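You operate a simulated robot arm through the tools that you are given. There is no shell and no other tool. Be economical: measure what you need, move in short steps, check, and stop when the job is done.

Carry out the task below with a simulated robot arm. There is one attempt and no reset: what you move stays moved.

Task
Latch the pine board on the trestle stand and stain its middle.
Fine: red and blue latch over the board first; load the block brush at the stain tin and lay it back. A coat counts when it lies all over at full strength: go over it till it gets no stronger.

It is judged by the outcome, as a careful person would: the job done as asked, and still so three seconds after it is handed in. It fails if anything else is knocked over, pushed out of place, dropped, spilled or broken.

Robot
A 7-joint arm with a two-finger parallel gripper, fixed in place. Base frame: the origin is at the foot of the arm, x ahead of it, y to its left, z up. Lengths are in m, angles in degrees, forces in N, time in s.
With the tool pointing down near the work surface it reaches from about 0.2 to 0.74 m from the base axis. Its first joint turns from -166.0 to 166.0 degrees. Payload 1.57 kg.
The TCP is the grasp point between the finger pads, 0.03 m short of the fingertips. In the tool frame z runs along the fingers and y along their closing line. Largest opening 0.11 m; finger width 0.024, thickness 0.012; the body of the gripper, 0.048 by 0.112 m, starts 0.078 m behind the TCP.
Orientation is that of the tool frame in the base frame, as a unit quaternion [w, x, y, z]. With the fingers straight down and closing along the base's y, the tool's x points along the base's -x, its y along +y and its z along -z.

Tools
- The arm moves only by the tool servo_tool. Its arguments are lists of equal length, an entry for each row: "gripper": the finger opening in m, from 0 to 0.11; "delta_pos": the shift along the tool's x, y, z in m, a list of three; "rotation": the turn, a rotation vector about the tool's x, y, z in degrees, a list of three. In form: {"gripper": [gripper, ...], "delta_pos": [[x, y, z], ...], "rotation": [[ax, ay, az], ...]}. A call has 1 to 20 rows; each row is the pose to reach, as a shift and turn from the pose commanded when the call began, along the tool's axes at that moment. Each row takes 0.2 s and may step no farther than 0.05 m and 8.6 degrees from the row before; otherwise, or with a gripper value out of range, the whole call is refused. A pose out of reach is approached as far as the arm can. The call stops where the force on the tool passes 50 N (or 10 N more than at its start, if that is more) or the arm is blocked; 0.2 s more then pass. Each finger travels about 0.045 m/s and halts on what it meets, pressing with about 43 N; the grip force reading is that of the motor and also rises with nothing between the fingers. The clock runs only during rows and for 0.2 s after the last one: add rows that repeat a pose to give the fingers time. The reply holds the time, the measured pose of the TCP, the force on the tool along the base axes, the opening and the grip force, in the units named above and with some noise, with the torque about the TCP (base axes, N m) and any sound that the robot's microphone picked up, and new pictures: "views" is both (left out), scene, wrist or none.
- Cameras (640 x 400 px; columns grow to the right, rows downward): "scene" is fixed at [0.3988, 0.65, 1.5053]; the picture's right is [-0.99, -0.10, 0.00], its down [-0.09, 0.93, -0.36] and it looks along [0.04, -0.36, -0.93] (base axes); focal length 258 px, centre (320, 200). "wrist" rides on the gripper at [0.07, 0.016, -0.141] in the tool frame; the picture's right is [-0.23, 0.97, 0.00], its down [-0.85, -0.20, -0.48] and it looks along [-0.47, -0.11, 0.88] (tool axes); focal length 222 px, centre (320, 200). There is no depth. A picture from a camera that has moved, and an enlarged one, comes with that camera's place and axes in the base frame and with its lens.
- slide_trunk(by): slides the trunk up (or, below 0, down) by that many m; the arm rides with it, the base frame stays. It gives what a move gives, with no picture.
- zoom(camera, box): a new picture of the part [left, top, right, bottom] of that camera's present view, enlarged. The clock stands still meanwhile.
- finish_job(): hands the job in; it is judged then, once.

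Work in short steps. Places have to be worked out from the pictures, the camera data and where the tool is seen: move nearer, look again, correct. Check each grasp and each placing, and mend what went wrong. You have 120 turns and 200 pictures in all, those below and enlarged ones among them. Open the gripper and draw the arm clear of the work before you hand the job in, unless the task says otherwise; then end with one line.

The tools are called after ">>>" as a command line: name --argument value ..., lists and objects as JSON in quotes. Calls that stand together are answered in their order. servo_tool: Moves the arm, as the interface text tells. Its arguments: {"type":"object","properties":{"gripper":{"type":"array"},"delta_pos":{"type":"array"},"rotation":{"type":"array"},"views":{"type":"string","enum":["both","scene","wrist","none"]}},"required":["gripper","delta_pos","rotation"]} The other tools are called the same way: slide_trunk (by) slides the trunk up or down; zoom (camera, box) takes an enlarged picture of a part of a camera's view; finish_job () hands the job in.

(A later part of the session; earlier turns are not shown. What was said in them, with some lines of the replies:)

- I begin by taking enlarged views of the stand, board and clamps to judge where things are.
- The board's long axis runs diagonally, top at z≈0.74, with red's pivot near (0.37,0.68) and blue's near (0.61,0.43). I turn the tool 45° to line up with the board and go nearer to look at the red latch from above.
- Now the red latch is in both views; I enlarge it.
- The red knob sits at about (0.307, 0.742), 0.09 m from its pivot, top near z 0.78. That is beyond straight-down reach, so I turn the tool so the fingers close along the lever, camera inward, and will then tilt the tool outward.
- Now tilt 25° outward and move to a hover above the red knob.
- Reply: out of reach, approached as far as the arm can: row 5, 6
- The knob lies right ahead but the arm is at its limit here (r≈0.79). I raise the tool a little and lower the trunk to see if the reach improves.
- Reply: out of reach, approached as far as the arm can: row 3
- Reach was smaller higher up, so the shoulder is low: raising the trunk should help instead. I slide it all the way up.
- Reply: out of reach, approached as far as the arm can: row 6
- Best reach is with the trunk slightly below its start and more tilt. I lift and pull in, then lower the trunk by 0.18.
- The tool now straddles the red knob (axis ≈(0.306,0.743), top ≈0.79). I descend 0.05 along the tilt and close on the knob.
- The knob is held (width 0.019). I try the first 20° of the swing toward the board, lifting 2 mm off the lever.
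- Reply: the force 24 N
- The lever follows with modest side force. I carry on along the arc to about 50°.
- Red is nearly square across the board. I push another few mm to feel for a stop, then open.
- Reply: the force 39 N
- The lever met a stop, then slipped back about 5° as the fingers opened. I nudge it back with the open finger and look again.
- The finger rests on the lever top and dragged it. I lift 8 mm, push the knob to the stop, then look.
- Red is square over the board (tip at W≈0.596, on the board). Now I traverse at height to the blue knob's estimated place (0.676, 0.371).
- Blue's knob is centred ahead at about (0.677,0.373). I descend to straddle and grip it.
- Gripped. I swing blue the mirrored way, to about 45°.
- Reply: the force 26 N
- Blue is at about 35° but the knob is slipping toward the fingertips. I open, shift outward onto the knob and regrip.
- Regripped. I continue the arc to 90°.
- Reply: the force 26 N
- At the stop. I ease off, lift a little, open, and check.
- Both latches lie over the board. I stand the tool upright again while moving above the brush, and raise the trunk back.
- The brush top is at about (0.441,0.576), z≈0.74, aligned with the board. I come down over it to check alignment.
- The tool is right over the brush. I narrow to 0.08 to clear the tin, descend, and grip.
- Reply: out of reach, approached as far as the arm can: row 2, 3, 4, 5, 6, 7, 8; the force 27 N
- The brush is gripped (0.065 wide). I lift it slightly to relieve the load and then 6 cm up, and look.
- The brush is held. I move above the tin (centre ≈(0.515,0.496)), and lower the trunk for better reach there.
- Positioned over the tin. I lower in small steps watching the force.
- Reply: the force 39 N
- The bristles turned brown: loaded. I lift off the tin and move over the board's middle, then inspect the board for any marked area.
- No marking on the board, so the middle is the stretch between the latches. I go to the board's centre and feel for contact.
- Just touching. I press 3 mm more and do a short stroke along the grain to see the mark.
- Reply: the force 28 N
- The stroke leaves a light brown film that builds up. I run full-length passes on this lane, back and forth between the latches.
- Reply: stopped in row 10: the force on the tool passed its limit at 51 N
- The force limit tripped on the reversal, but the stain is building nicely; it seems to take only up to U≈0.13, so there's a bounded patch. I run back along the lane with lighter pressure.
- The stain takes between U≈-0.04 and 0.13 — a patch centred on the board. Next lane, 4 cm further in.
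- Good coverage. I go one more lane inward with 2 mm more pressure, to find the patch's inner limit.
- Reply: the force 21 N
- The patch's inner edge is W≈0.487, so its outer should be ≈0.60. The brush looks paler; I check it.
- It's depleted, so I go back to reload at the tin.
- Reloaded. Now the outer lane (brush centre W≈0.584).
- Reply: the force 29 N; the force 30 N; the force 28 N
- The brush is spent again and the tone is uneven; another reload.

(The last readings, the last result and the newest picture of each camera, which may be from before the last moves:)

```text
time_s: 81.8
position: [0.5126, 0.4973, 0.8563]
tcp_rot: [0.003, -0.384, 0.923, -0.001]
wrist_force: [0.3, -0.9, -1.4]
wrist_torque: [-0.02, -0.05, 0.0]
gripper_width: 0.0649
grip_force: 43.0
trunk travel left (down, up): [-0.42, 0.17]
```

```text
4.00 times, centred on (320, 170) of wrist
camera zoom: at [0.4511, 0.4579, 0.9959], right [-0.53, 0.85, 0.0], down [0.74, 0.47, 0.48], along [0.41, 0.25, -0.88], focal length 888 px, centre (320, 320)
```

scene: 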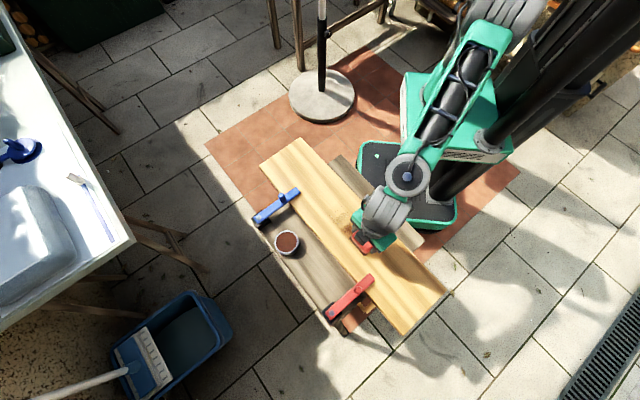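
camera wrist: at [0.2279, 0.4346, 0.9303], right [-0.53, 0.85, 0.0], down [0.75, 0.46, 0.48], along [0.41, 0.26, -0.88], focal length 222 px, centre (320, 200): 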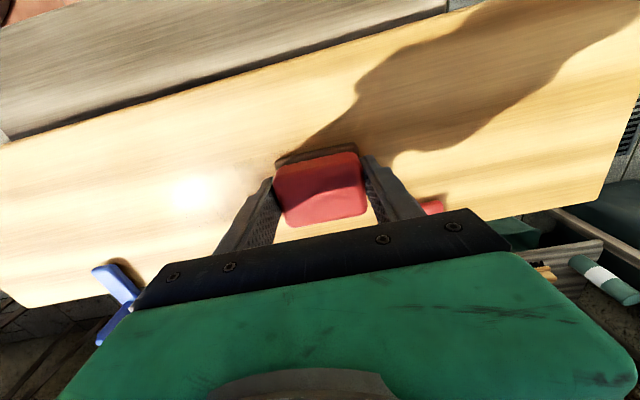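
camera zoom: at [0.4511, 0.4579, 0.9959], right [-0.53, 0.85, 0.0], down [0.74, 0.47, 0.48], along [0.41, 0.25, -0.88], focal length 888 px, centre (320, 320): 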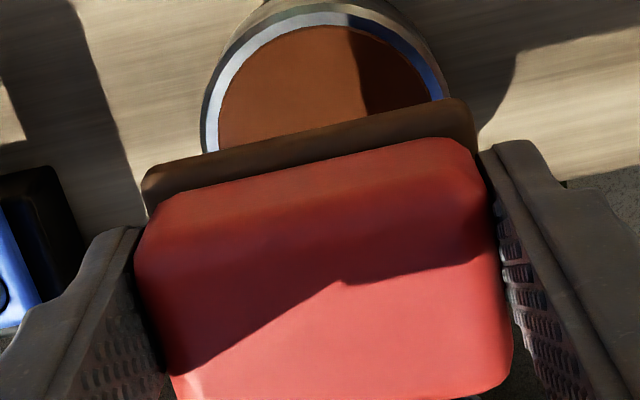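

Loaded. Now the inner lane and then across.

>>> servo_tool --gripper '[0.03, 0.03, 0.03, 0.03, 0.03, 0.03, 0.03, 0.03, 0.03, 0.03, 0.03, 0.03, 0.03, 0.03, 0.03, 0.03, 0.03, 0.03]' --delta_pos '[[0.043, -0.008, 0], [0.086, -0.016, 0], [0.129, -0.024, 0], [0.172, -0.031, 0], [0.214, -0.039, 0.01], [0.214, -0.039, 0.05], [0.214, -0.039, 0.0665], [0.214, -0.018, 0.067], [0.214, 0.003, 0.067], [0.214, 0.024, 0.067], [0.214, 0.044, 0.067], [0.214, 0.065, 0.067], [0.214, 0.086, 0.067], [0.214, 0.107, 0.067], [0.214, 0.128, 0.067], [0.214, 0.148, 0.067], [0.194, 0.148, 0.067], [0.194, 0.13, 0.067]]' --rotation '[[0, 0, 0], [0, 0, 0], [0, 0, 0], [0, 0, 0], [0, 0, 0], [0, 0, 0], [0, 0, 0], [0, 0, 0], [0, 0, 0], [0, 0, 0], [0, 0, 0], [0, 0, 0], [0, 0, 0], [0, 0, 0], [0, 0, 0], [0, 0, 0], [0, 0, 0], [0, 0, 0]]' --views "none"

>>> servo_tool --gripper '[0.03, 0.03, 0.03, 0.03, 0.03, 0.03, 0.03, 0.03, 0.03, 0.03, 0.03, 0.03, 0.03, 0.03, 0.03, 0.03, 0.03, 0.03, 0.03]' --delta_pos '[[0, -0.021, 0], [0, -0.042, 0], [0, -0.063, 0], [0, -0.083, 0], [0, -0.104, 0], [0, -0.125, 0], [0, -0.146, 0], [0, -0.17, 0], [-0.035, -0.17, 0], [-0.035, -0.15, 0], [-0.035, -0.13, 0], [-0.035, -0.11, 0], [-0.035, -0.09, 0], [-0.035, -0.07, 0], [-0.035, -0.05, 0], [-0.035, -0.03, 0], [-0.035, -0.01, 0], [-0.035, 0.01, 0], [-0.035, 0.018, 0]]' --rotation '[[0, 0, 0], [0, 0, 0], [0, 0, 0], [0, 0, 0], [0, 0, 0], [0, 0, 0], [0, 0, 0], [0, 0, 0], [0, 0, 0], [0, 0, 0], [0, 0, 0], [0, 0, 0], [0, 0, 0], [0, 0, 0], [0, 0, 0], [0, 0, 0], [0, 0, 0], [0, 0, 0], [0, 0, 0]]' --views "none"

>>> zoom --camera "scene" --box '[300, 170, 400, 245]'

```text
time_s: 85.2
position: [0.259, 0.4535, 0.79]
tcp_rot: [0.004, -0.384, 0.923, 0.002]
wrist_force: [-1.1, 2.9, 13.4]
wrist_torque: [-0.04, 0.19, -0.09]
gripper_width: 0.065
grip_force: 42.7
trunk travel left (down, up): [-0.42, 0.17]
stopped in row 17: the force on the tool passed its limit at 55 N (the readings are from after the stop); the commanded pose is now the measured one
```

```text
time_s: 89.2
position: [0.2707, 0.4884, 0.7892]
tcp_rot: [0.003, -0.383, 0.924, 0.001]
wrist_force: [4.6, -5.7, 22.7]
wrist_torque: [0.0, -0.02, -0.04]
gripper_width: 0.065
grip_force: 43.0
trunk travel left (down, up): [-0.42, 0.17]
```

```text
5.33 times, centred on (350, 208) of scene
camera zoom: at [0.3988, 0.65, 1.5053], right [-0.99, -0.1, 0.0], down [-0.09, 0.93, -0.36], along [0.04, -0.36, -0.93], focal length 1378 px, centre (160, 160)
```

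zoom: 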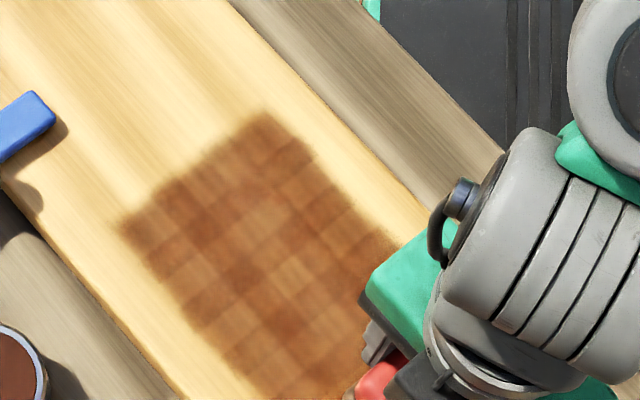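

Building up. I continue with the outer lanes.

>>> servo_tool --gripper '[0.03, 0.03, 0.03, 0.03, 0.03, 0.03, 0.03, 0.03, 0.03, 0.03, 0.03, 0.03, 0.03, 0.03, 0.03, 0.03, 0.03, 0.03, 0.03, 0.03]' --delta_pos '[[-0.012, -0.01, -0.001], [-0.023, -0.03, -0.001], [-0.023, -0.05, -0.001], [-0.023, -0.07, -0.001], [-0.023, -0.09, -0.001], [-0.023, -0.11, -0.001], [-0.023, -0.13, -0.001], [-0.023, -0.15, -0.001], [-0.023, -0.17, -0.001], [-0.023, -0.2, -0.001], [-0.034, -0.195, -0.001], [-0.045, -0.185, -0.001], [-0.045, -0.165, -0.001], [-0.045, -0.14, -0.001], [-0.045, -0.115, -0.001], [-0.045, -0.09, -0.001], [-0.045, -0.07, -0.001], [-0.045, -0.05, -0.001], [-0.045, -0.03, -0.001], [-0.045, -0.015, -0.001]]' --rotation '[[0, 0, 0], [0, 0, 0], [0, 0, 0], [0, 0, 0], [0, 0, 0], [0, 0, 0], [0, 0, 0], [0, 0, 0], [0, 0, 0], [0, 0, 0], [0, 0, 0], [0, 0, 0], [0, 0, 0], [0, 0, 0], [0, 0, 0], [0, 0, 0], [0, 0, 0], [0, 0, 0], [0, 0, 0], [0, 0, 0]]' --views "none"

>>> zoom --camera "scene" --box '[300, 170, 400, 245]'

>>> zoom --camera "wrist" --box '[240, 120, 400, 220]'

```text
time_s: 93.4
position: [0.3129, 0.5127, 0.7903]
tcp_rot: [0.003, -0.384, 0.923, 0.0]
wrist_force: [1.3, -2.2, 12.7]
wrist_torque: [0.07, 0.15, -0.1]
gripper_width: 0.0649
grip_force: 43.3
trunk travel left (down, up): [-0.42, 0.17]
```

```text
5.33 times, centred on (350, 208) of scene
camera zoom: at [0.3988, 0.65, 1.5053], right [-0.99, -0.1, 0.0], down [-0.09, 0.93, -0.36], along [0.04, -0.36, -0.93], focal length 1378 px, centre (160, 160)
```

zoom: 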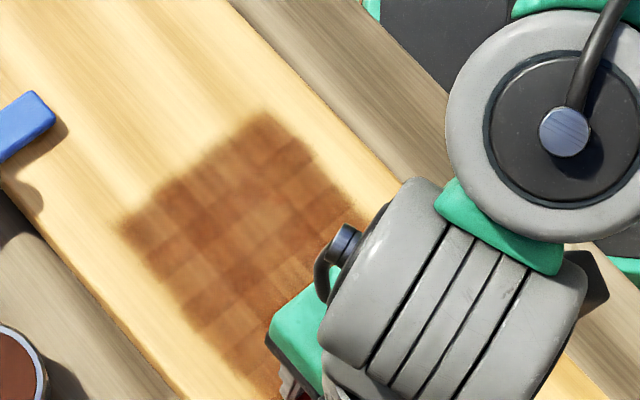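

```text
4.00 times, centred on (320, 170) of wrist
camera zoom: at [0.2511, 0.4737, 0.93], right [-0.53, 0.85, 0.0], down [0.74, 0.46, 0.48], along [0.41, 0.26, -0.88], focal length 888 px, centre (320, 320)
```

zoom: 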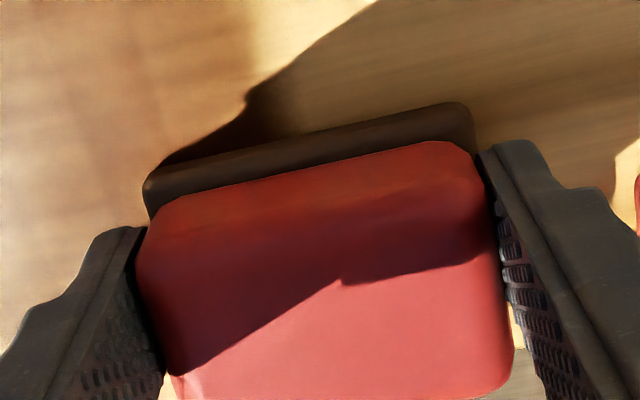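

>>> servo_tool --gripper '[0.03, 0.03, 0.03, 0.03, 0.03, 0.03, 0.03, 0.03, 0.03, 0.03, 0.03, 0.03, 0.03, 0.03, 0.03, 0.03, 0.03, 0.03, 0.03, 0.03]' --delta_pos '[[0.0, -0.025, 0], [0.006, -0.05, 0], [0.01, -0.072, 0], [0.01, -0.095, 0], [0.01, -0.117, 0], [0.01, -0.14, 0], [0.01, -0.162, 0], [0.01, -0.185, 0], [0.02, -0.19, 0], [0.03, -0.18, 0], [0.035, -0.16, 0], [0.035, -0.14, 0], [0.035, -0.118, 0], [0.035, -0.096, 0], [0.035, -0.074, 0], [0.035, -0.052, 0], [0.035, -0.03, 0], [0.035, -0.01, 0], [0.045, -0.005, 0], [0.055, -0.01, 0]]' --rotation '[[0, 0, 0], [0, 0, 0], [0, 0, 0], [0, 0, 0], [0, 0, 0], [0, 0, 0], [0, 0, 0], [0, 0, 0], [0, 0, 0], [0, 0, 0], [0, 0, 0], [0, 0, 0], [0, 0, 0], [0, 0, 0], [0, 0, 0], [0, 0, 0], [0, 0, 0], [0, 0, 0], [0, 0, 0], [0, 0, 0]]' --views "none"

>>> servo_tool --gripper '[0.03, 0.03, 0.03, 0.03, 0.03, 0.03, 0.03, 0.03, 0.03, 0.03, 0.03, 0.03, 0.03, 0.03, 0.03, 0.03, 0.03, 0.03, 0.03, 0.03]' --delta_pos '[[0, -0.02, 0], [0, -0.04, 0], [0, -0.062, 0], [0, -0.085, 0], [0, -0.107, 0], [0, -0.13, 0], [0, -0.152, 0], [0, -0.175, 0], [0.01, -0.18, 0], [0.02, -0.175, 0], [0.03, -0.165, 0], [0.03, -0.14, 0], [0.03, -0.118, 0], [0.03, -0.096, 0], [0.03, -0.074, 0], [0.03, -0.052, 0], [0.03, -0.03, 0], [0.03, -0.01, 0], [0.03, 0.005, 0], [0.03, 0.005, -0.04]]' --rotation '[[0, 0, 0], [0, 0, 0], [0, 0, 0], [0, 0, 0], [0, 0, 0], [0, 0, 0], [0, 0, 0], [0, 0, 0], [0, 0, 0], [0, 0, 0], [0, 0, 0], [0, 0, 0], [0, 0, 0], [0, 0, 0], [0, 0, 0], [0, 0, 0], [0, 0, 0], [0, 0, 0], [0, 0, 0], [0, 0, 0]]' --views "none"

>>> zoom --camera "scene" --box '[300, 170, 400, 245]'

>>> zoom --camera "wrist" --box '[240, 120, 400, 220]'

```text
time_s: 97.6
position: [0.2791, 0.4666, 0.7903]
tcp_rot: [0.004, -0.386, 0.922, 0.001]
wrist_force: [0.3, 5.4, 21.0]
wrist_torque: [0.22, 0.23, 0.01]
gripper_width: 0.0648
grip_force: 42.6
trunk travel left (down, up): [-0.42, 0.17]
```

```text
time_s: 101.8
position: [0.255, 0.448, 0.8277]
tcp_rot: [0.002, -0.384, 0.923, -0.001]
wrist_force: [-0.5, -0.1, -0.5]
wrist_torque: [-0.03, 0.0, -0.01]
gripper_width: 0.0651
grip_force: 43.0
trunk travel left (down, up): [-0.42, 0.17]
```

```text
5.33 times, centred on (350, 208) of scene
camera zoom: at [0.3988, 0.65, 1.5053], right [-0.99, -0.1, 0.0], down [-0.09, 0.93, -0.36], along [0.04, -0.36, -0.93], focal length 1378 px, centre (160, 160)
```

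zoom: 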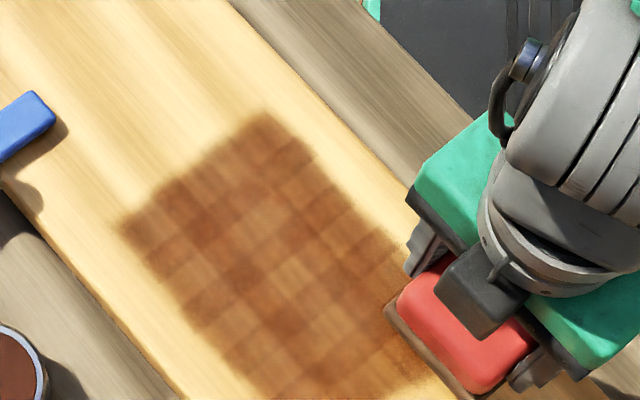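

```text
4.00 times, centred on (320, 170) of wrist
camera zoom: at [0.1936, 0.4096, 0.9676], right [-0.53, 0.85, 0.0], down [0.74, 0.47, 0.48], along [0.41, 0.25, -0.88], focal length 888 px, centre (320, 320)
```

zoom: 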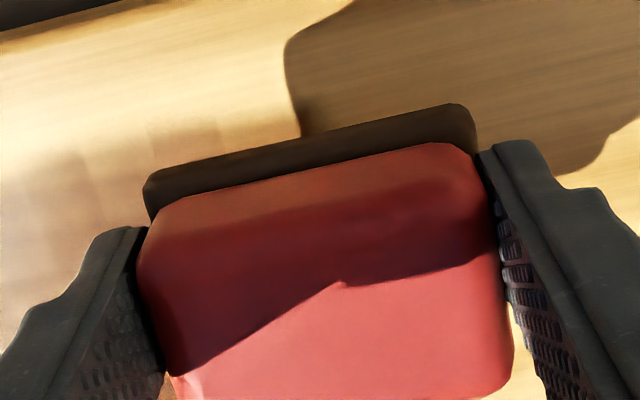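

Some cells are still lighter. Reload again and go on.

>>> servo_tool --gripper '[0.03, 0.03, 0.03, 0.03, 0.03, 0.03, 0.03, 0.03, 0.03, 0.03, 0.03, 0.03, 0.03]' --delta_pos '[[0, 0, -0.04], [-0.036, -0.025, -0.04], [-0.072, -0.05, -0.04], [-0.108, -0.074, -0.04], [-0.144, -0.099, -0.04], [-0.18, -0.123, -0.04], [-0.2164, -0.148, -0.03], [-0.2164, -0.148, 0.01], [-0.2164, -0.148, 0.025], [-0.2164, -0.148, 0.034], [-0.2164, -0.148, 0.034], [-0.2164, -0.148, 0.0], [-0.2164, -0.148, -0.03]]' --rotation '[[0, 0, 0], [0, 0, 0], [0, 0, 0], [0, 0, 0], [0, 0, 0], [0, 0, 0], [0, 0, 0], [0, 0, 0], [0, 0, 0], [0, 0, 0], [0, 0, 0], [0, 0, 0], [0, 0, 0]]' --views "none"

>>> zoom --camera "scene" --box '[310, 170, 390, 230]'

>>> zoom --camera "scene" --box '[220, 170, 460, 340]'

```text
time_s: 104.6
position: [0.5134, 0.4971, 0.8615]
tcp_rot: [0.004, -0.384, 0.923, -0.001]
wrist_force: [-0.8, 1.1, -0.9]
wrist_torque: [-0.02, -0.01, 0.0]
gripper_width: 0.0649
grip_force: 43.2
trunk travel left (down, up): [-0.42, 0.17]
```

```text
6.67 times, centred on (350, 200) of scene
camera zoom: at [0.3988, 0.65, 1.5053], right [-0.99, -0.1, 0.0], down [-0.09, 0.93, -0.36], along [0.04, -0.36, -0.93], focal length 1722 px, centre (120, 200)
```

zoom: 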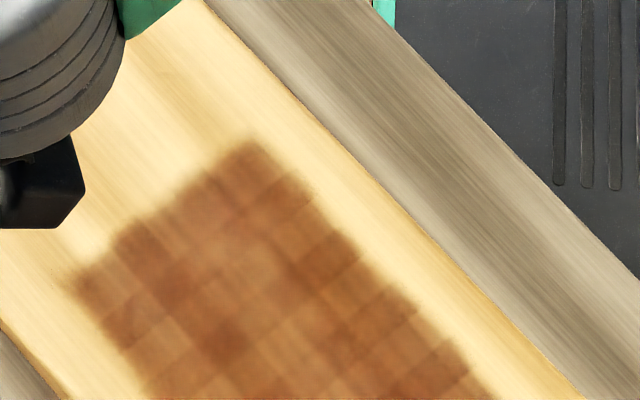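

```text
2.35 times, centred on (340, 255) of scene
camera zoom: at [0.3988, 0.65, 1.5053], right [-0.99, -0.1, 0.0], down [-0.09, 0.93, -0.36], along [0.04, -0.36, -0.93], focal length 608 px, centre (273, 71)
```

zoom: 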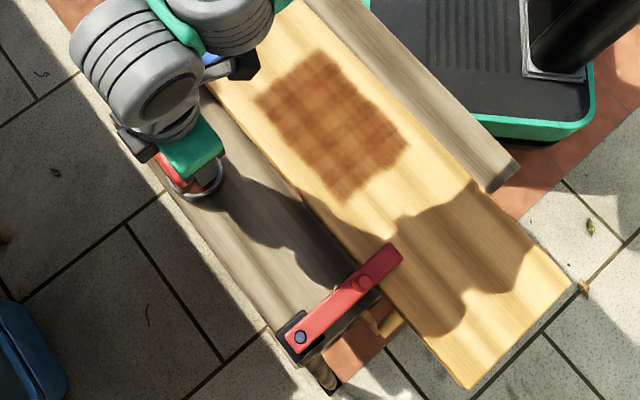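

>>> zoom --camera "scene" --box '[305, 180, 385, 250]'

```text
5.71 times, centred on (345, 215) of scene
camera zoom: at [0.3988, 0.65, 1.5053], right [-0.99, -0.1, 0.0], down [-0.09, 0.93, -0.36], along [0.04, -0.36, -0.93], focal length 1476 px, centre (177, 114)
```

zoom: 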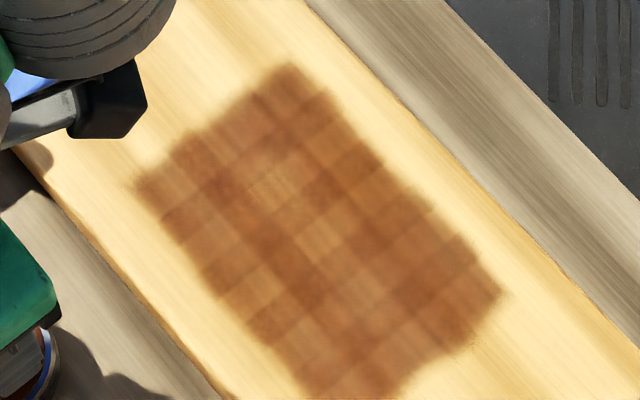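

Lighter cells remain along W≈0.54 near the centre. I work there specifically with the freshly loaded brush to see whether they still darken.

>>> servo_tool --gripper '[0.03, 0.03, 0.03, 0.03, 0.03, 0.03, 0.03, 0.03, 0.03, 0.03, 0.03, 0.03, 0.03, 0.03, 0.03, 0.03, 0.03, 0.03, 0.03, 0.03]' --delta_pos '[[0.045, 0.015, 0], [0.09, 0.03, 0], [0.135, 0.045, 0], [0.1785, 0.0615, 0.01], [0.1785, 0.0615, 0.05], [0.1785, 0.0615, 0.068], [0.1785, 0.0615, 0.0735], [0.1785, 0.0815, 0.0735], [0.1785, 0.1015, 0.0735], [0.1785, 0.0815, 0.0735], [0.1785, 0.0615, 0.0735], [0.1785, 0.0415, 0.0735], [0.1785, 0.0215, 0.0735], [0.1785, 0.0015, 0.0735], [0.1785, 0.0215, 0.0735], [0.1785, 0.0415, 0.0735], [0.1785, 0.0615, 0.0735], [0.1785, 0.0815, 0.0735], [0.1785, 0.1115, 0.0735], [0.1785, 0.1465, 0.0735]]' --rotation '[[0, 0, 0], [0, 0, 0], [0, 0, 0], [0, 0, 0], [0, 0, 0], [0, 0, 0], [0, 0, 0], [0, 0, 0], [0, 0, 0], [0, 0, 0], [0, 0, 0], [0, 0, 0], [0, 0, 0], [0, 0, 0], [0, 0, 0], [0, 0, 0], [0, 0, 0], [0, 0, 0], [0, 0, 0], [0, 0, 0]]' --views "none"

>>> zoom --camera "scene" --box '[305, 180, 385, 250]'

```text
time_s: 107.6
position: [0.3833, 0.38, 0.7894]
tcp_rot: [0.008, -0.385, 0.923, 0.003]
wrist_force: [1.9, -2.1, 14.2]
wrist_torque: [-0.19, 0.18, 0.13]
gripper_width: 0.0649
grip_force: 43.1
trunk travel left (down, up): [-0.42, 0.17]
stopped in row 14: the force on the tool passed its limit at 50 N (the readings are from after the stop); the commanded pose is now the measured one
```

```text
5.71 times, centred on (345, 215) of scene
camera zoom: at [0.3988, 0.65, 1.5053], right [-0.99, -0.1, 0.0], down [-0.09, 0.93, -0.36], along [0.04, -0.36, -0.93], focal length 1476 px, centre (177, 114)
```

zoom: 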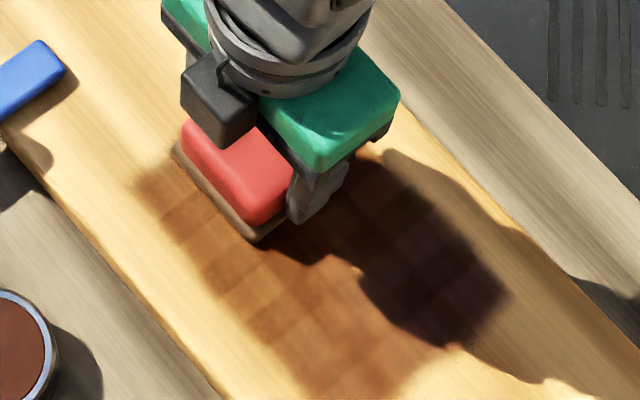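

Pressed reversals trip the limit, and the tool has picked up a 1° tilt. I level it, stroke this lane out and back, then lift clear over toward the tin for a view.

>>> servo_tool --gripper '[0.03, 0.03, 0.03, 0.03, 0.03, 0.03, 0.03, 0.03, 0.03, 0.03, 0.03, 0.03, 0.03, 0.03, 0.03, 0.03, 0.03, 0.03, 0.03, 0.03]' --delta_pos '[[0, -0.01, -0.001], [0, -0.03, -0.0005], [0, -0.05, -0.0005], [0, -0.045, -0.0015], [0, -0.03, -0.0005], [0, -0.01, 0], [0, 0.01, 0], [0, 0.03, 0], [0, 0.05, 0], [0, 0.07, 0], [0, 0.09, 0], [0, 0.11, 0], [0, 0.13, 0], [0, 0.145, 0], [0, 0.145, -0.04], [-0.02, 0.11, -0.06], [-0.06, 0.08, -0.065], [-0.1, 0.05, -0.065], [-0.14, 0.02, -0.065], [-0.174, -0.0095, -0.065]]' --rotation '[[0, 0.9, 0.3], [0, 0.9, 0.3], [0, 0.9, 0.3], [0, 0.9, 0.3], [0, 0.9, 0.3], [0, 0.9, 0.3], [0, 0.9, 0.3], [0, 0.9, 0.3], [0, 0.9, 0.3], [0, 0.9, 0.3], [0, 0.9, 0.3], [0, 0.9, 0.3], [0, 0.9, 0.3], [0, 0.9, 0.3], [0, 0.9, 0.3], [0, 0.9, 0.3], [0, 0.9, 0.3], [0, 0.9, 0.3], [0, 0.9, 0.3], [0, 0.9, 0.3]]' --views "none"

>>> zoom --camera "scene" --box '[305, 180, 385, 250]'

```text
refused: row 17 steps farther than a row can; nothing moved
```

```text
5.71 times, centred on (345, 215) of scene
camera zoom: at [0.3988, 0.65, 1.5053], right [-0.99, -0.1, 0.0], down [-0.09, 0.93, -0.36], along [0.04, -0.36, -0.93], focal length 1476 px, centre (177, 114)
```

zoom: 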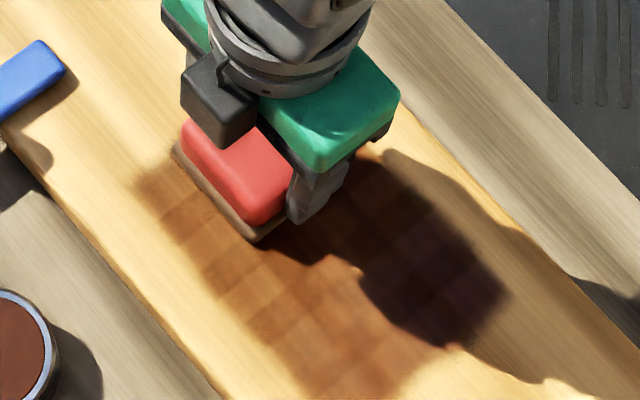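

One row was slightly too long; I shorten those steps and repeat.

>>> servo_tool --gripper '[0.03, 0.03, 0.03, 0.03, 0.03, 0.03, 0.03, 0.03, 0.03, 0.03, 0.03, 0.03, 0.03, 0.03, 0.03, 0.03, 0.03, 0.03, 0.03, 0.03]' --delta_pos '[[0, -0.01, -0.001], [0, -0.03, -0.0005], [0, -0.05, -0.0005], [0, -0.045, -0.0015], [0, -0.03, -0.0005], [0, -0.01, 0], [0, 0.01, 0], [0, 0.03, 0], [0, 0.05, 0], [0, 0.07, 0], [0, 0.09, 0], [0, 0.11, 0], [0, 0.13, 0], [0, 0.145, 0], [0, 0.145, -0.04], [-0.02, 0.12, -0.07], [-0.055, 0.09, -0.07], [-0.09, 0.06, -0.07], [-0.13, 0.03, -0.07], [-0.165, 0.0, -0.07]]' --rotation '[[0, 0.9, 0.3], [0, 0.9, 0.3], [0, 0.9, 0.3], [0, 0.9, 0.3], [0, 0.9, 0.3], [0, 0.9, 0.3], [0, 0.9, 0.3], [0, 0.9, 0.3], [0, 0.9, 0.3], [0, 0.9, 0.3], [0, 0.9, 0.3], [0, 0.9, 0.3], [0, 0.9, 0.3], [0, 0.9, 0.3], [0, 0.9, 0.3], [0, 0.9, 0.3], [0, 0.9, 0.3], [0, 0.9, 0.3], [0, 0.9, 0.3], [0, 0.9, 0.3]]' --views "none"

>>> zoom --camera "scene" --box '[305, 180, 385, 250]'

```text
time_s: 111.8
position: [0.4998, 0.4956, 0.8592]
tcp_rot: [-0.002, -0.382, 0.924, -0.002]
wrist_force: [0.2, 0.5, -0.6]
wrist_torque: [-0.01, -0.01, -0.02]
gripper_width: 0.0649
grip_force: 43.0
trunk travel left (down, up): [-0.42, 0.17]
```

```text
5.71 times, centred on (345, 215) of scene
camera zoom: at [0.3988, 0.65, 1.5053], right [-0.99, -0.1, 0.0], down [-0.09, 0.93, -0.36], along [0.04, -0.36, -0.93], focal length 1476 px, centre (177, 114)
```

zoom: 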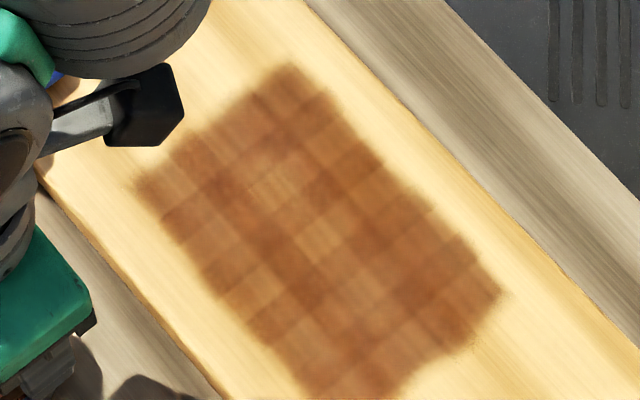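

No change where I just rubbed with a loaded brush, so those cells are at full strength (the checker is just tone). I now test the inner edge lane likewise.

>>> servo_tool --gripper '[0.03, 0.03, 0.03, 0.03, 0.03, 0.03, 0.03, 0.03, 0.03, 0.03, 0.03, 0.03, 0.03, 0.03, 0.03, 0.03, 0.03, 0.03]' --delta_pos '[[0.043, -0.009, 0], [0.086, -0.018, 0], [0.129, -0.028, 0], [0.172, -0.037, 0], [0.214, -0.047, 0.01], [0.214, -0.047, 0.05], [0.214, -0.047, 0.069], [0.214, -0.047, 0.0705], [0.214, -0.026, 0.0705], [0.214, -0.005, 0.0705], [0.214, 0.016, 0.0705], [0.214, 0.037, 0.0705], [0.214, 0.058, 0.0705], [0.214, 0.079, 0.0705], [0.214, 0.1, 0.0705], [0.214, 0.12, 0.0705], [0.214, 0.148, 0.0705], [0.214, 0.148, 0.03]]' --rotation '[[0, 0, 0], [0, 0, 0], [0, 0, 0], [0, 0, 0], [0, 0, 0], [0, 0, 0], [0, 0, 0], [0, 0, 0], [0, 0, 0], [0, 0, 0], [0, 0, 0], [0, 0, 0], [0, 0, 0], [0, 0, 0], [0, 0, 0], [0, 0, 0], [0, 0, 0], [0, 0, 0]]' --views "none"

>>> servo_tool --gripper '[0.03, 0.03, 0.03, 0.03, 0.03, 0.03, 0.03, 0.03, 0.03, 0.03, 0.03, 0.03, 0.03, 0.03, 0.03, 0.03, 0.03]' --delta_pos '[[-0.04, 0, 0], [-0.08, 0, 0], [-0.1, 0, 0.02], [-0.1, 0, 0.038], [-0.1, -0.005, 0.0405], [-0.1, -0.026, 0.0405], [-0.1, -0.047, 0.0405], [-0.1, -0.068, 0.0405], [-0.1, -0.089, 0.0405], [-0.1, -0.11, 0.0405], [-0.1, -0.131, 0.0405], [-0.1, -0.152, 0.0405], [-0.1, -0.173, 0.0405], [-0.1, -0.195, 0.0405], [-0.1, -0.195, 0], [-0.14, -0.175, -0.02], [-0.18, -0.155, -0.035]]' --rotation '[[0, 0, 0], [0, 0, 0], [0, 0, 0], [0, 0, 0], [0, 0, 0], [0, 0, 0], [0, 0, 0], [0, 0, 0], [0, 0, 0], [0, 0, 0], [0, 0, 0], [0, 0, 0], [0, 0, 0], [0, 0, 0], [0, 0, 0], [0, 0, 0], [0, 0, 0]]' --views "none"

>>> zoom --camera "scene" --box '[305, 180, 385, 250]'

>>> zoom --camera "wrist" --box '[160, 0, 480, 200]'

```text
time_s: 115.6
position: [0.2427, 0.4508, 0.8306]
tcp_rot: [-0.003, -0.383, 0.924, -0.003]
wrist_force: [0.5, -0.7, -0.5]
wrist_torque: [-0.04, 0.01, -0.01]
gripper_width: 0.0649
grip_force: 43.0
trunk travel left (down, up): [-0.42, 0.17]
```

```text
time_s: 119.2
position: [0.4783, 0.4677, 0.8649]
tcp_rot: [-0.003, -0.382, 0.924, -0.003]
wrist_force: [0.2, 0.2, -0.4]
wrist_torque: [-0.04, 0.0, -0.02]
gripper_width: 0.065
grip_force: 43.1
trunk travel left (down, up): [-0.42, 0.17]
```

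```text
5.71 times, centred on (345, 215) of scene
camera zoom: at [0.3988, 0.65, 1.5053], right [-0.99, -0.1, 0.0], down [-0.09, 0.93, -0.36], along [0.04, -0.36, -0.93], focal length 1476 px, centre (177, 114)
```

zoom: 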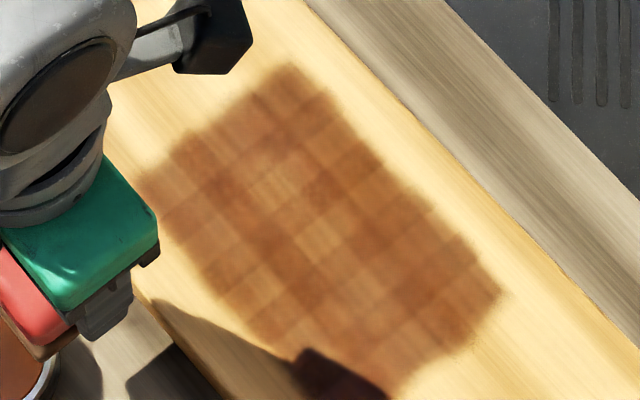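

```text
2.00 times, centred on (320, 100) of wrist
camera zoom: at [0.4173, 0.4306, 1.006], right [-0.53, 0.85, 0.0], down [0.75, 0.47, 0.47], along [0.4, 0.25, -0.88], focal length 444 px, centre (320, 400)
```

zoom: 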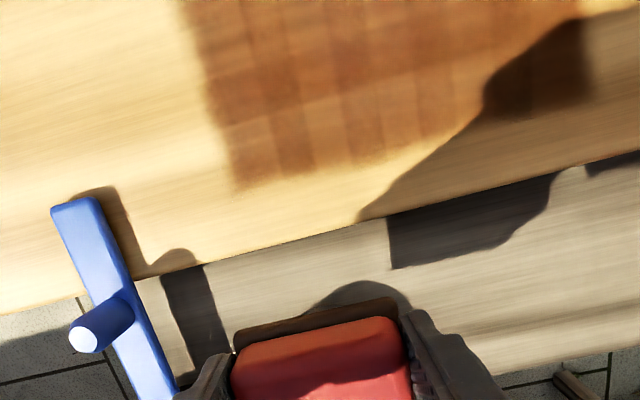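

>>> zoom --camera "scene" --box '[325, 205, 385, 255]'

>>> zoom --camera "wrist" --box '[220, 0, 480, 110]'

```text
8.00 times, centred on (355, 230) of scene
camera zoom: at [0.3988, 0.65, 1.5053], right [-0.99, -0.1, 0.0], down [-0.09, 0.93, -0.36], along [0.04, -0.36, -0.93], focal length 2066 px, centre (40, -40)
```

zoom: 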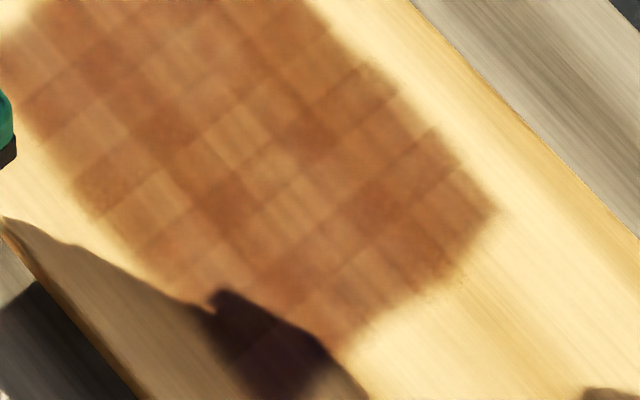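

```text
2.46 times, centred on (350, 55) of wrist
camera zoom: at [0.4173, 0.4306, 1.006], right [-0.53, 0.85, 0.0], down [0.75, 0.47, 0.47], along [0.4, 0.25, -0.88], focal length 547 px, centre (246, 557)
```

zoom: 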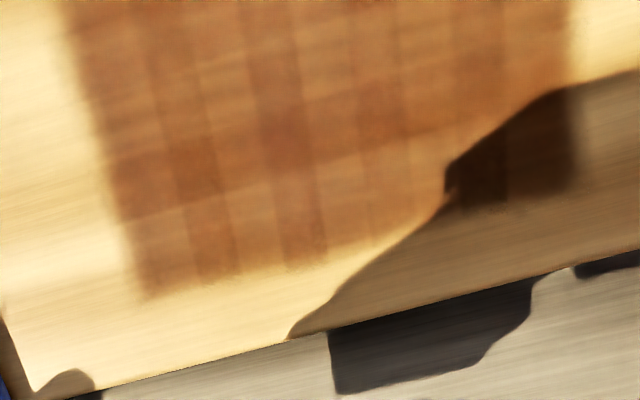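

The pattern looks saturated; to be sure, I reload once more and do one full raster, then compare.

>>> servo_tool --gripper '[0.03, 0.03, 0.03, 0.03, 0.03, 0.03, 0.03, 0.03, 0.03, 0.03, 0.03]' --delta_pos '[[-0.045, -0.005, 0.01], [-0.045, -0.005, 0.045], [-0.045, -0.005, 0.064], [-0.045, -0.005, 0.072], [-0.045, -0.005, 0.072], [-0.045, -0.005, 0.04], [-0.045, -0.005, 0.005], [0.0, -0.02, 0.005], [0.04, -0.035, 0.005], [0.08, -0.045, 0.02], [0.08, -0.045, 0.065]]' --rotation '[[0, 0, 0], [0, 0, 0], [0, 0, 0], [0, 0, 0], [0, 0, 0], [0, 0, 0], [0, 0, 0], [0, 0, 0], [0, 0, 0], [0, 0, 0], [0, 0, 0]]' --views "none"

>>> zoom --camera "wrist" --box '[240, 120, 400, 220]'

```text
time_s: 121.6
position: [0.4547, 0.3786, 0.8021]
tcp_rot: [-0.001, -0.383, 0.924, -0.001]
wrist_force: [0.1, -0.1, 0.3]
wrist_torque: [0.0, -0.03, 0.02]
gripper_width: 0.0648
grip_force: 43.1
trunk travel left (down, up): [-0.42, 0.17]
```

```text
4.00 times, centred on (320, 170) of wrist
camera zoom: at [0.3946, 0.3402, 0.9424], right [-0.53, 0.85, 0.0], down [0.75, 0.47, 0.48], along [0.41, 0.25, -0.88], focal length 888 px, centre (320, 320)
```

zoom: 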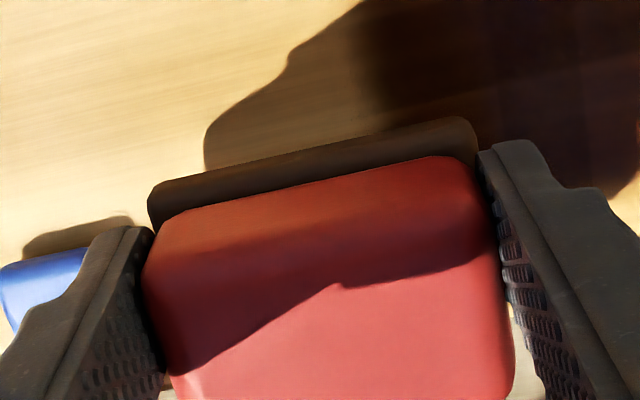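

>>> servo_tool --gripper '[0.03, 0.03, 0.03, 0.03, 0.03, 0.03, 0.03, 0.03, 0.03, 0.03, 0.03, 0.03, 0.03, 0.03, 0.03, 0.03, 0.03, 0.03, 0.03, 0.03]' --delta_pos '[[0.004, 0, 0.0137], [0.004, 0.0215, 0.0137], [0.004, 0.043, 0.0137], [0.004, 0.0645, 0.0137], [0.004, 0.086, 0.0137], [0.004, 0.1075, 0.0137], [0.004, 0.129, 0.0137], [0.004, 0.15, 0.0137], [0.004, 0.172, 0.0137], [0.004, 0.194, 0.0137], [0.028, 0.194, 0.0], [0.028, 0.194, 0.0137], [0.028, 0.17, 0.0137], [0.028, 0.146, 0.0137], [0.028, 0.122, 0.0137], [0.028, 0.098, 0.0137], [0.028, 0.074, 0.0137], [0.028, 0.05, 0.0137], [0.028, 0.026, 0.0137], [0.028, 0.002, 0.0137]]' --rotation '[[0, 0, 0], [0, 0, 0], [0, 0, 0], [0, 0, 0], [0, 0, 0], [0, 0, 0], [0, 0, 0], [0, 0, 0], [0, 0, 0], [0, 0, 0], [0, 0, 0], [0, 0, 0], [0, 0, 0], [0, 0, 0], [0, 0, 0], [0, 0, 0], [0, 0, 0], [0, 0, 0], [0, 0, 0], [0, 0, 0]]' --views "none"

>>> servo_tool --gripper '[0.03, 0.03, 0.03, 0.03, 0.03, 0.03, 0.03, 0.03, 0.03, 0.03, 0.03, 0.03, 0.03, 0.03, 0.03, 0.03, 0.03, 0.03, 0.03, 0.03]' --delta_pos '[[0.028, 0.0, -0.012], [0.028, 0, 0], [0.028, 0.024, 0], [0.028, 0.048, 0], [0.028, 0.072, 0], [0.028, 0.096, 0], [0.028, 0.12, 0], [0.028, 0.144, 0], [0.028, 0.168, 0], [0.028, 0.192, 0], [0.062, 0.192, -0.012], [0.062, 0.192, 0], [0.062, 0.168, 0], [0.062, 0.144, 0], [0.062, 0.12, 0], [0.062, 0.096, 0], [0.062, 0.072, 0], [0.062, 0.048, 0], [0.062, 0.024, 0], [0.062, 0.0, 0]]' --rotation '[[0, 0, 0], [0, 0, 0], [0, 0, 0], [0, 0, 0], [0, 0, 0], [0, 0, 0], [0, 0, 0], [0, 0, 0], [0, 0, 0], [0, 0, 0], [0, 0, 0], [0, 0, 0], [0, 0, 0], [0, 0, 0], [0, 0, 0], [0, 0, 0], [0, 0, 0], [0, 0, 0], [0, 0, 0], [0, 0, 0]]' --views "none"

>>> zoom --camera "scene" --box '[325, 205, 385, 255]'

>>> zoom --camera "wrist" --box '[240, 120, 400, 220]'

```text
time_s: 125.8
position: [0.4335, 0.3595, 0.7902]
tcp_rot: [0.001, -0.383, 0.924, -0.002]
wrist_force: [-6.8, 7.1, 39.8]
wrist_torque: [0.77, 0.46, 0.19]
gripper_width: 0.0651
grip_force: 43.3
trunk travel left (down, up): [-0.42, 0.17]
```

```text
time_s: 130.0
position: [0.387, 0.3166, 0.7892]
tcp_rot: [0.001, -0.382, 0.924, -0.002]
wrist_force: [-9.2, 8.9, 46.1]
wrist_torque: [0.78, 0.68, 0.16]
gripper_width: 0.065
grip_force: 42.6
trunk travel left (down, up): [-0.42, 0.17]
```

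```text
8.00 times, centred on (355, 230) of scene
camera zoom: at [0.3988, 0.65, 1.5053], right [-0.99, -0.1, 0.0], down [-0.09, 0.93, -0.36], along [0.04, -0.36, -0.93], focal length 2066 px, centre (40, -40)
```

zoom: 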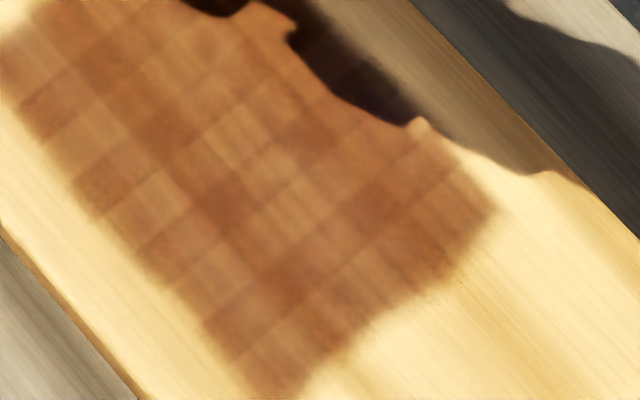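

```text
4.00 times, centred on (320, 170) of wrist
camera zoom: at [0.3269, 0.2786, 0.93], right [-0.53, 0.85, 0.0], down [0.74, 0.46, 0.48], along [0.41, 0.25, -0.88], focal length 888 px, centre (320, 320)
```

zoom: 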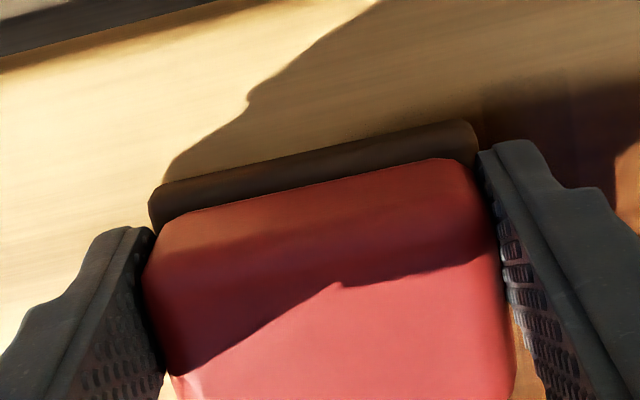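

Nothing darkens any more and the brush stays loaded, so the coat is at full strength. I carry the brush back to its first spot (TCP 0.4358, 0.572).

>>> servo_tool --gripper '[0.03, 0.03, 0.03, 0.03, 0.03, 0.03, 0.03, 0.03, 0.03, 0.03]' --delta_pos '[[0, 0, -0.035], [0, 0, -0.075], [-0.036, 0.024, -0.075], [-0.072, 0.049, -0.075], [-0.108, 0.073, -0.075], [-0.144, 0.098, -0.075], [-0.18, 0.122, -0.075], [-0.2151, 0.1461, -0.075], [-0.2151, 0.1461, -0.035], [-0.2151, 0.1461, -0.01]]' --rotation '[[0, 0, 0], [0, 0, 0], [0, 0, 0], [0, 0, 0], [0, 0, 0], [0, 0, 0], [0, 0, 0], [0, 0, 0], [0, 0, 0], [0, 0, 0]]' --views "wrist"

>>> zoom --camera "scene" --box '[300, 170, 400, 250]'

```text
time_s: 132.2
position: [0.4376, 0.5726, 0.7971]
tcp_rot: [-0.001, -0.382, 0.924, -0.002]
wrist_force: [0.2, 0.2, -0.6]
wrist_torque: [0.01, -0.01, 0.02]
gripper_width: 0.0647
grip_force: 42.5
out of reach, approached as far as the arm can: row 8
trunk travel left (down, up): [-0.42, 0.17]
camera wrist: at [0.3784, 0.535, 0.9378], right [-0.53, 0.85, 0.0], down [0.75, 0.47, 0.48], along [0.41, 0.25, -0.88], focal length 222 px, centre (320, 200)
```

wrist: 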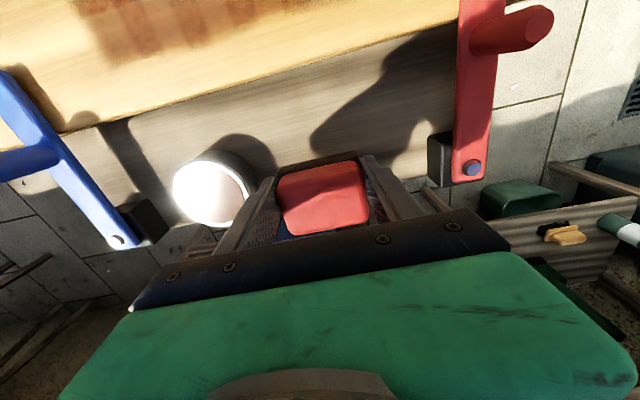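

```text
5.00 times, centred on (350, 210) of scene
camera zoom: at [0.3988, 0.65, 1.5053], right [-0.99, -0.1, 0.0], down [-0.09, 0.93, -0.36], along [0.04, -0.36, -0.93], focal length 1291 px, centre (170, 150)
```

zoom: 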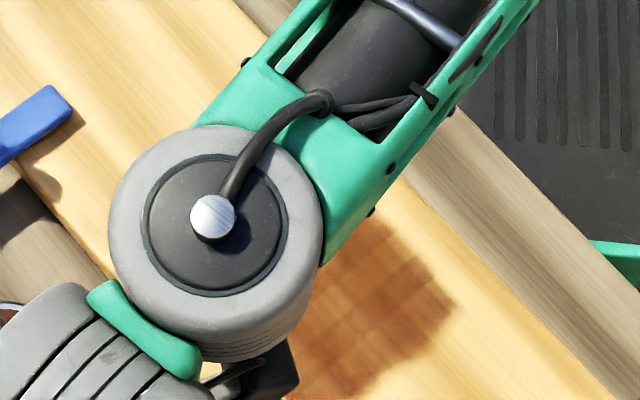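

>>> servo_tool --gripper '[0.03, 0.03, 0.03, 0.03, 0.03]' --delta_pos '[[0, 0, 0.012], [0, 0, 0.022], [0, 0, 0.029], [0, 0, 0.033], [0, 0, 0.033]]' --rotation '[[0, 0, 0], [0, 0, 0], [0, 0, 0], [0, 0, 0], [0, 0, 0]]' --views "none"

>>> zoom --camera "wrist" --box '[200, 60, 440, 210]'

```text
time_s: 133.4
position: [0.438, 0.5712, 0.7631]
tcp_rot: [-0.002, -0.382, 0.924, -0.001]
wrist_force: [-0.9, -0.1, -0.5]
wrist_torque: [0.0, 0.01, 0.01]
gripper_width: 0.0649
grip_force: 42.8
trunk travel left (down, up): [-0.42, 0.17]
```

```text
2.67 times, centred on (320, 135) of wrist
camera zoom: at [0.3774, 0.5333, 0.9041], right [-0.53, 0.85, 0.0], down [0.75, 0.47, 0.47], along [0.4, 0.25, -0.88], focal length 592 px, centre (320, 373)
```

zoom: 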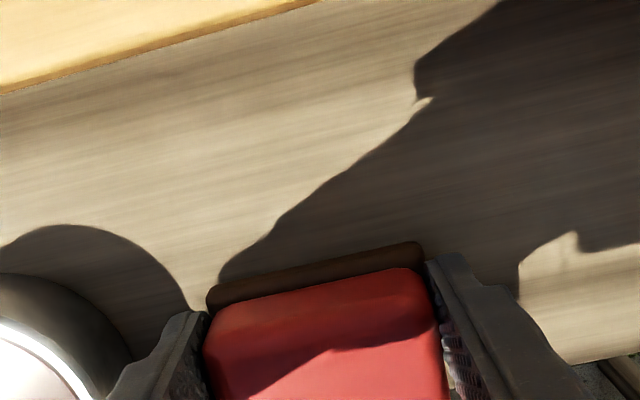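

No contact yet; I go down a few more mm gently.

>>> servo_tool --gripper '[0.03, 0.03, 0.03, 0.03]' --delta_pos '[[0, 0, 0.001], [0, 0, 0.002], [0, 0, 0.003], [0, 0, 0.003]]' --rotation '[[0, 0, 0], [0, 0, 0], [0, 0, 0], [0, 0, 0]]' --views "none"

```text
time_s: 134.4
position: [0.4385, 0.5715, 0.7619]
tcp_rot: [0.0, -0.382, 0.924, -0.002]
wrist_force: [1.4, -1.6, 7.2]
wrist_torque: [0.26, -0.06, -0.03]
gripper_width: 0.0646
grip_force: 42.6
trunk travel left (down, up): [-0.42, 0.17]
```

Contact at the original height. I open (to 0.085, clear of the tin) and rise straight up.

>>> servo_tool --gripper '[0.07, 0.08, 0.085, 0.085, 0.085, 0.085, 0.085, 0.085, 0.085]' --delta_pos '[[0, 0, 0], [0, 0, 0], [0, 0, 0], [0, 0, 0], [0, 0, -0.01], [0, 0, -0.03], [0, 0, -0.06], [0.01, 0, -0.1], [0.03, 0, -0.14]]' --rotation '[[0, 0, 0], [0, 0, 0], [0, 0, 0], [0, 0, 0], [0, 0, 0], [0, 0, 0], [0, 0, 0], [0, 0, 0], [0, 0, 0]]' --views "wrist"

```text
time_s: 136.4
position: [0.4165, 0.5512, 0.8989]
tcp_rot: [-0.002, -0.382, 0.924, -0.002]
wrist_force: [0.1, 0.0, -1.1]
wrist_torque: [0.01, -0.03, -0.02]
gripper_width: 0.0852
grip_force: 0.0
trunk travel left (down, up): [-0.42, 0.17]
camera wrist: at [0.3569, 0.5132, 1.0407], right [-0.53, 0.85, 0.0], down [0.75, 0.47, 0.47], along [0.4, 0.25, -0.88], focal length 222 px, centre (320, 200)
```

wrist: 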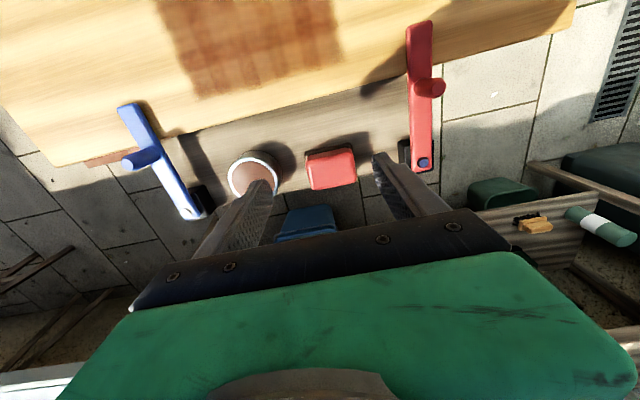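

The brush lies back in place. I draw the arm inward and up, off the board, to get a clear final view.

>>> servo_tool --gripper '[0.085, 0.085, 0.085, 0.085, 0.085, 0.085, 0.085, 0.085, 0.085, 0.085]' --delta_pos '[[0.02, 0, -0.04], [0.04, 0.01, -0.08], [0.07, 0.02, -0.11], [0.11, 0.03, -0.12], [0.15, 0.04, -0.12], [0.19, 0.05, -0.12], [0.23, 0.06, -0.12], [0.27, 0.07, -0.12], [0.31, 0.08, -0.12], [0.35, 0.09, -0.12]]' --rotation '[[0, 0, 0], [0, 0, 0], [0, 0, 0], [0, 0, 0], [0, 0, 0], [0, 0, 0], [0, 0, 0], [0, 0, 0], [0, 0, 0], [0, 0, 0]]' --views "scene"

>>> zoom --camera "scene" --box '[220, 130, 460, 340]'

>>> zoom --camera "scene" --box '[305, 180, 385, 250]'

```text
time_s: 138.6
position: [0.105, 0.3655, 1.0252]
tcp_rot: [-0.002, -0.383, 0.924, -0.001]
wrist_force: [0.6, 0.6, -1.4]
wrist_torque: [0.03, 0.0, -0.02]
gripper_width: 0.085
grip_force: 0.1
trunk travel left (down, up): [-0.42, 0.17]
```

scene: 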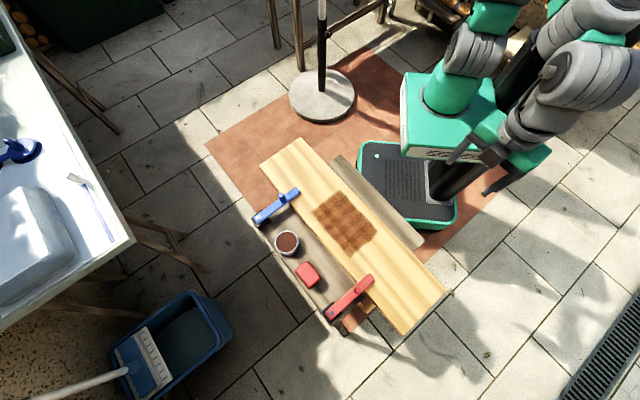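

```text
1.90 times, centred on (340, 235) of scene
camera zoom: at [0.3988, 0.65, 1.5053], right [-0.99, -0.1, 0.0], down [-0.09, 0.93, -0.36], along [0.04, -0.36, -0.93], focal length 492 px, centre (282, 133)
```

zoom: 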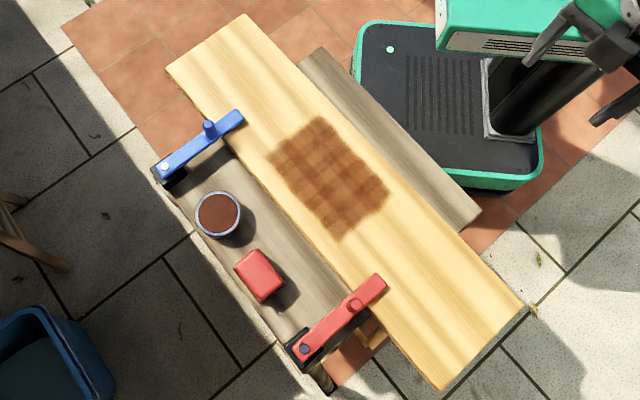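

```text
5.71 times, centred on (345, 215) of scene
camera zoom: at [0.3988, 0.65, 1.5053], right [-0.99, -0.1, 0.0], down [-0.09, 0.93, -0.36], along [0.04, -0.36, -0.93], focal length 1476 px, centre (177, 114)
```

zoom: 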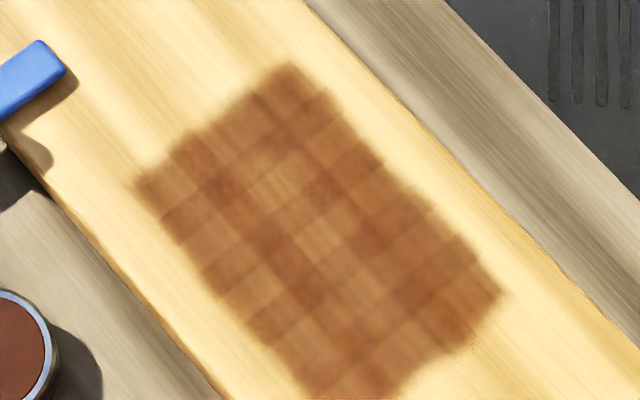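

>>> finish_job

```text
The job is handed in.
```

The pine board is latched under the red and blue levers and its middle is stained. I went over the patch until a freshly loaded brush made it no darker; it still shows a faint checkered tone. The brush is back beside the tin, about 1 cm from where it started.
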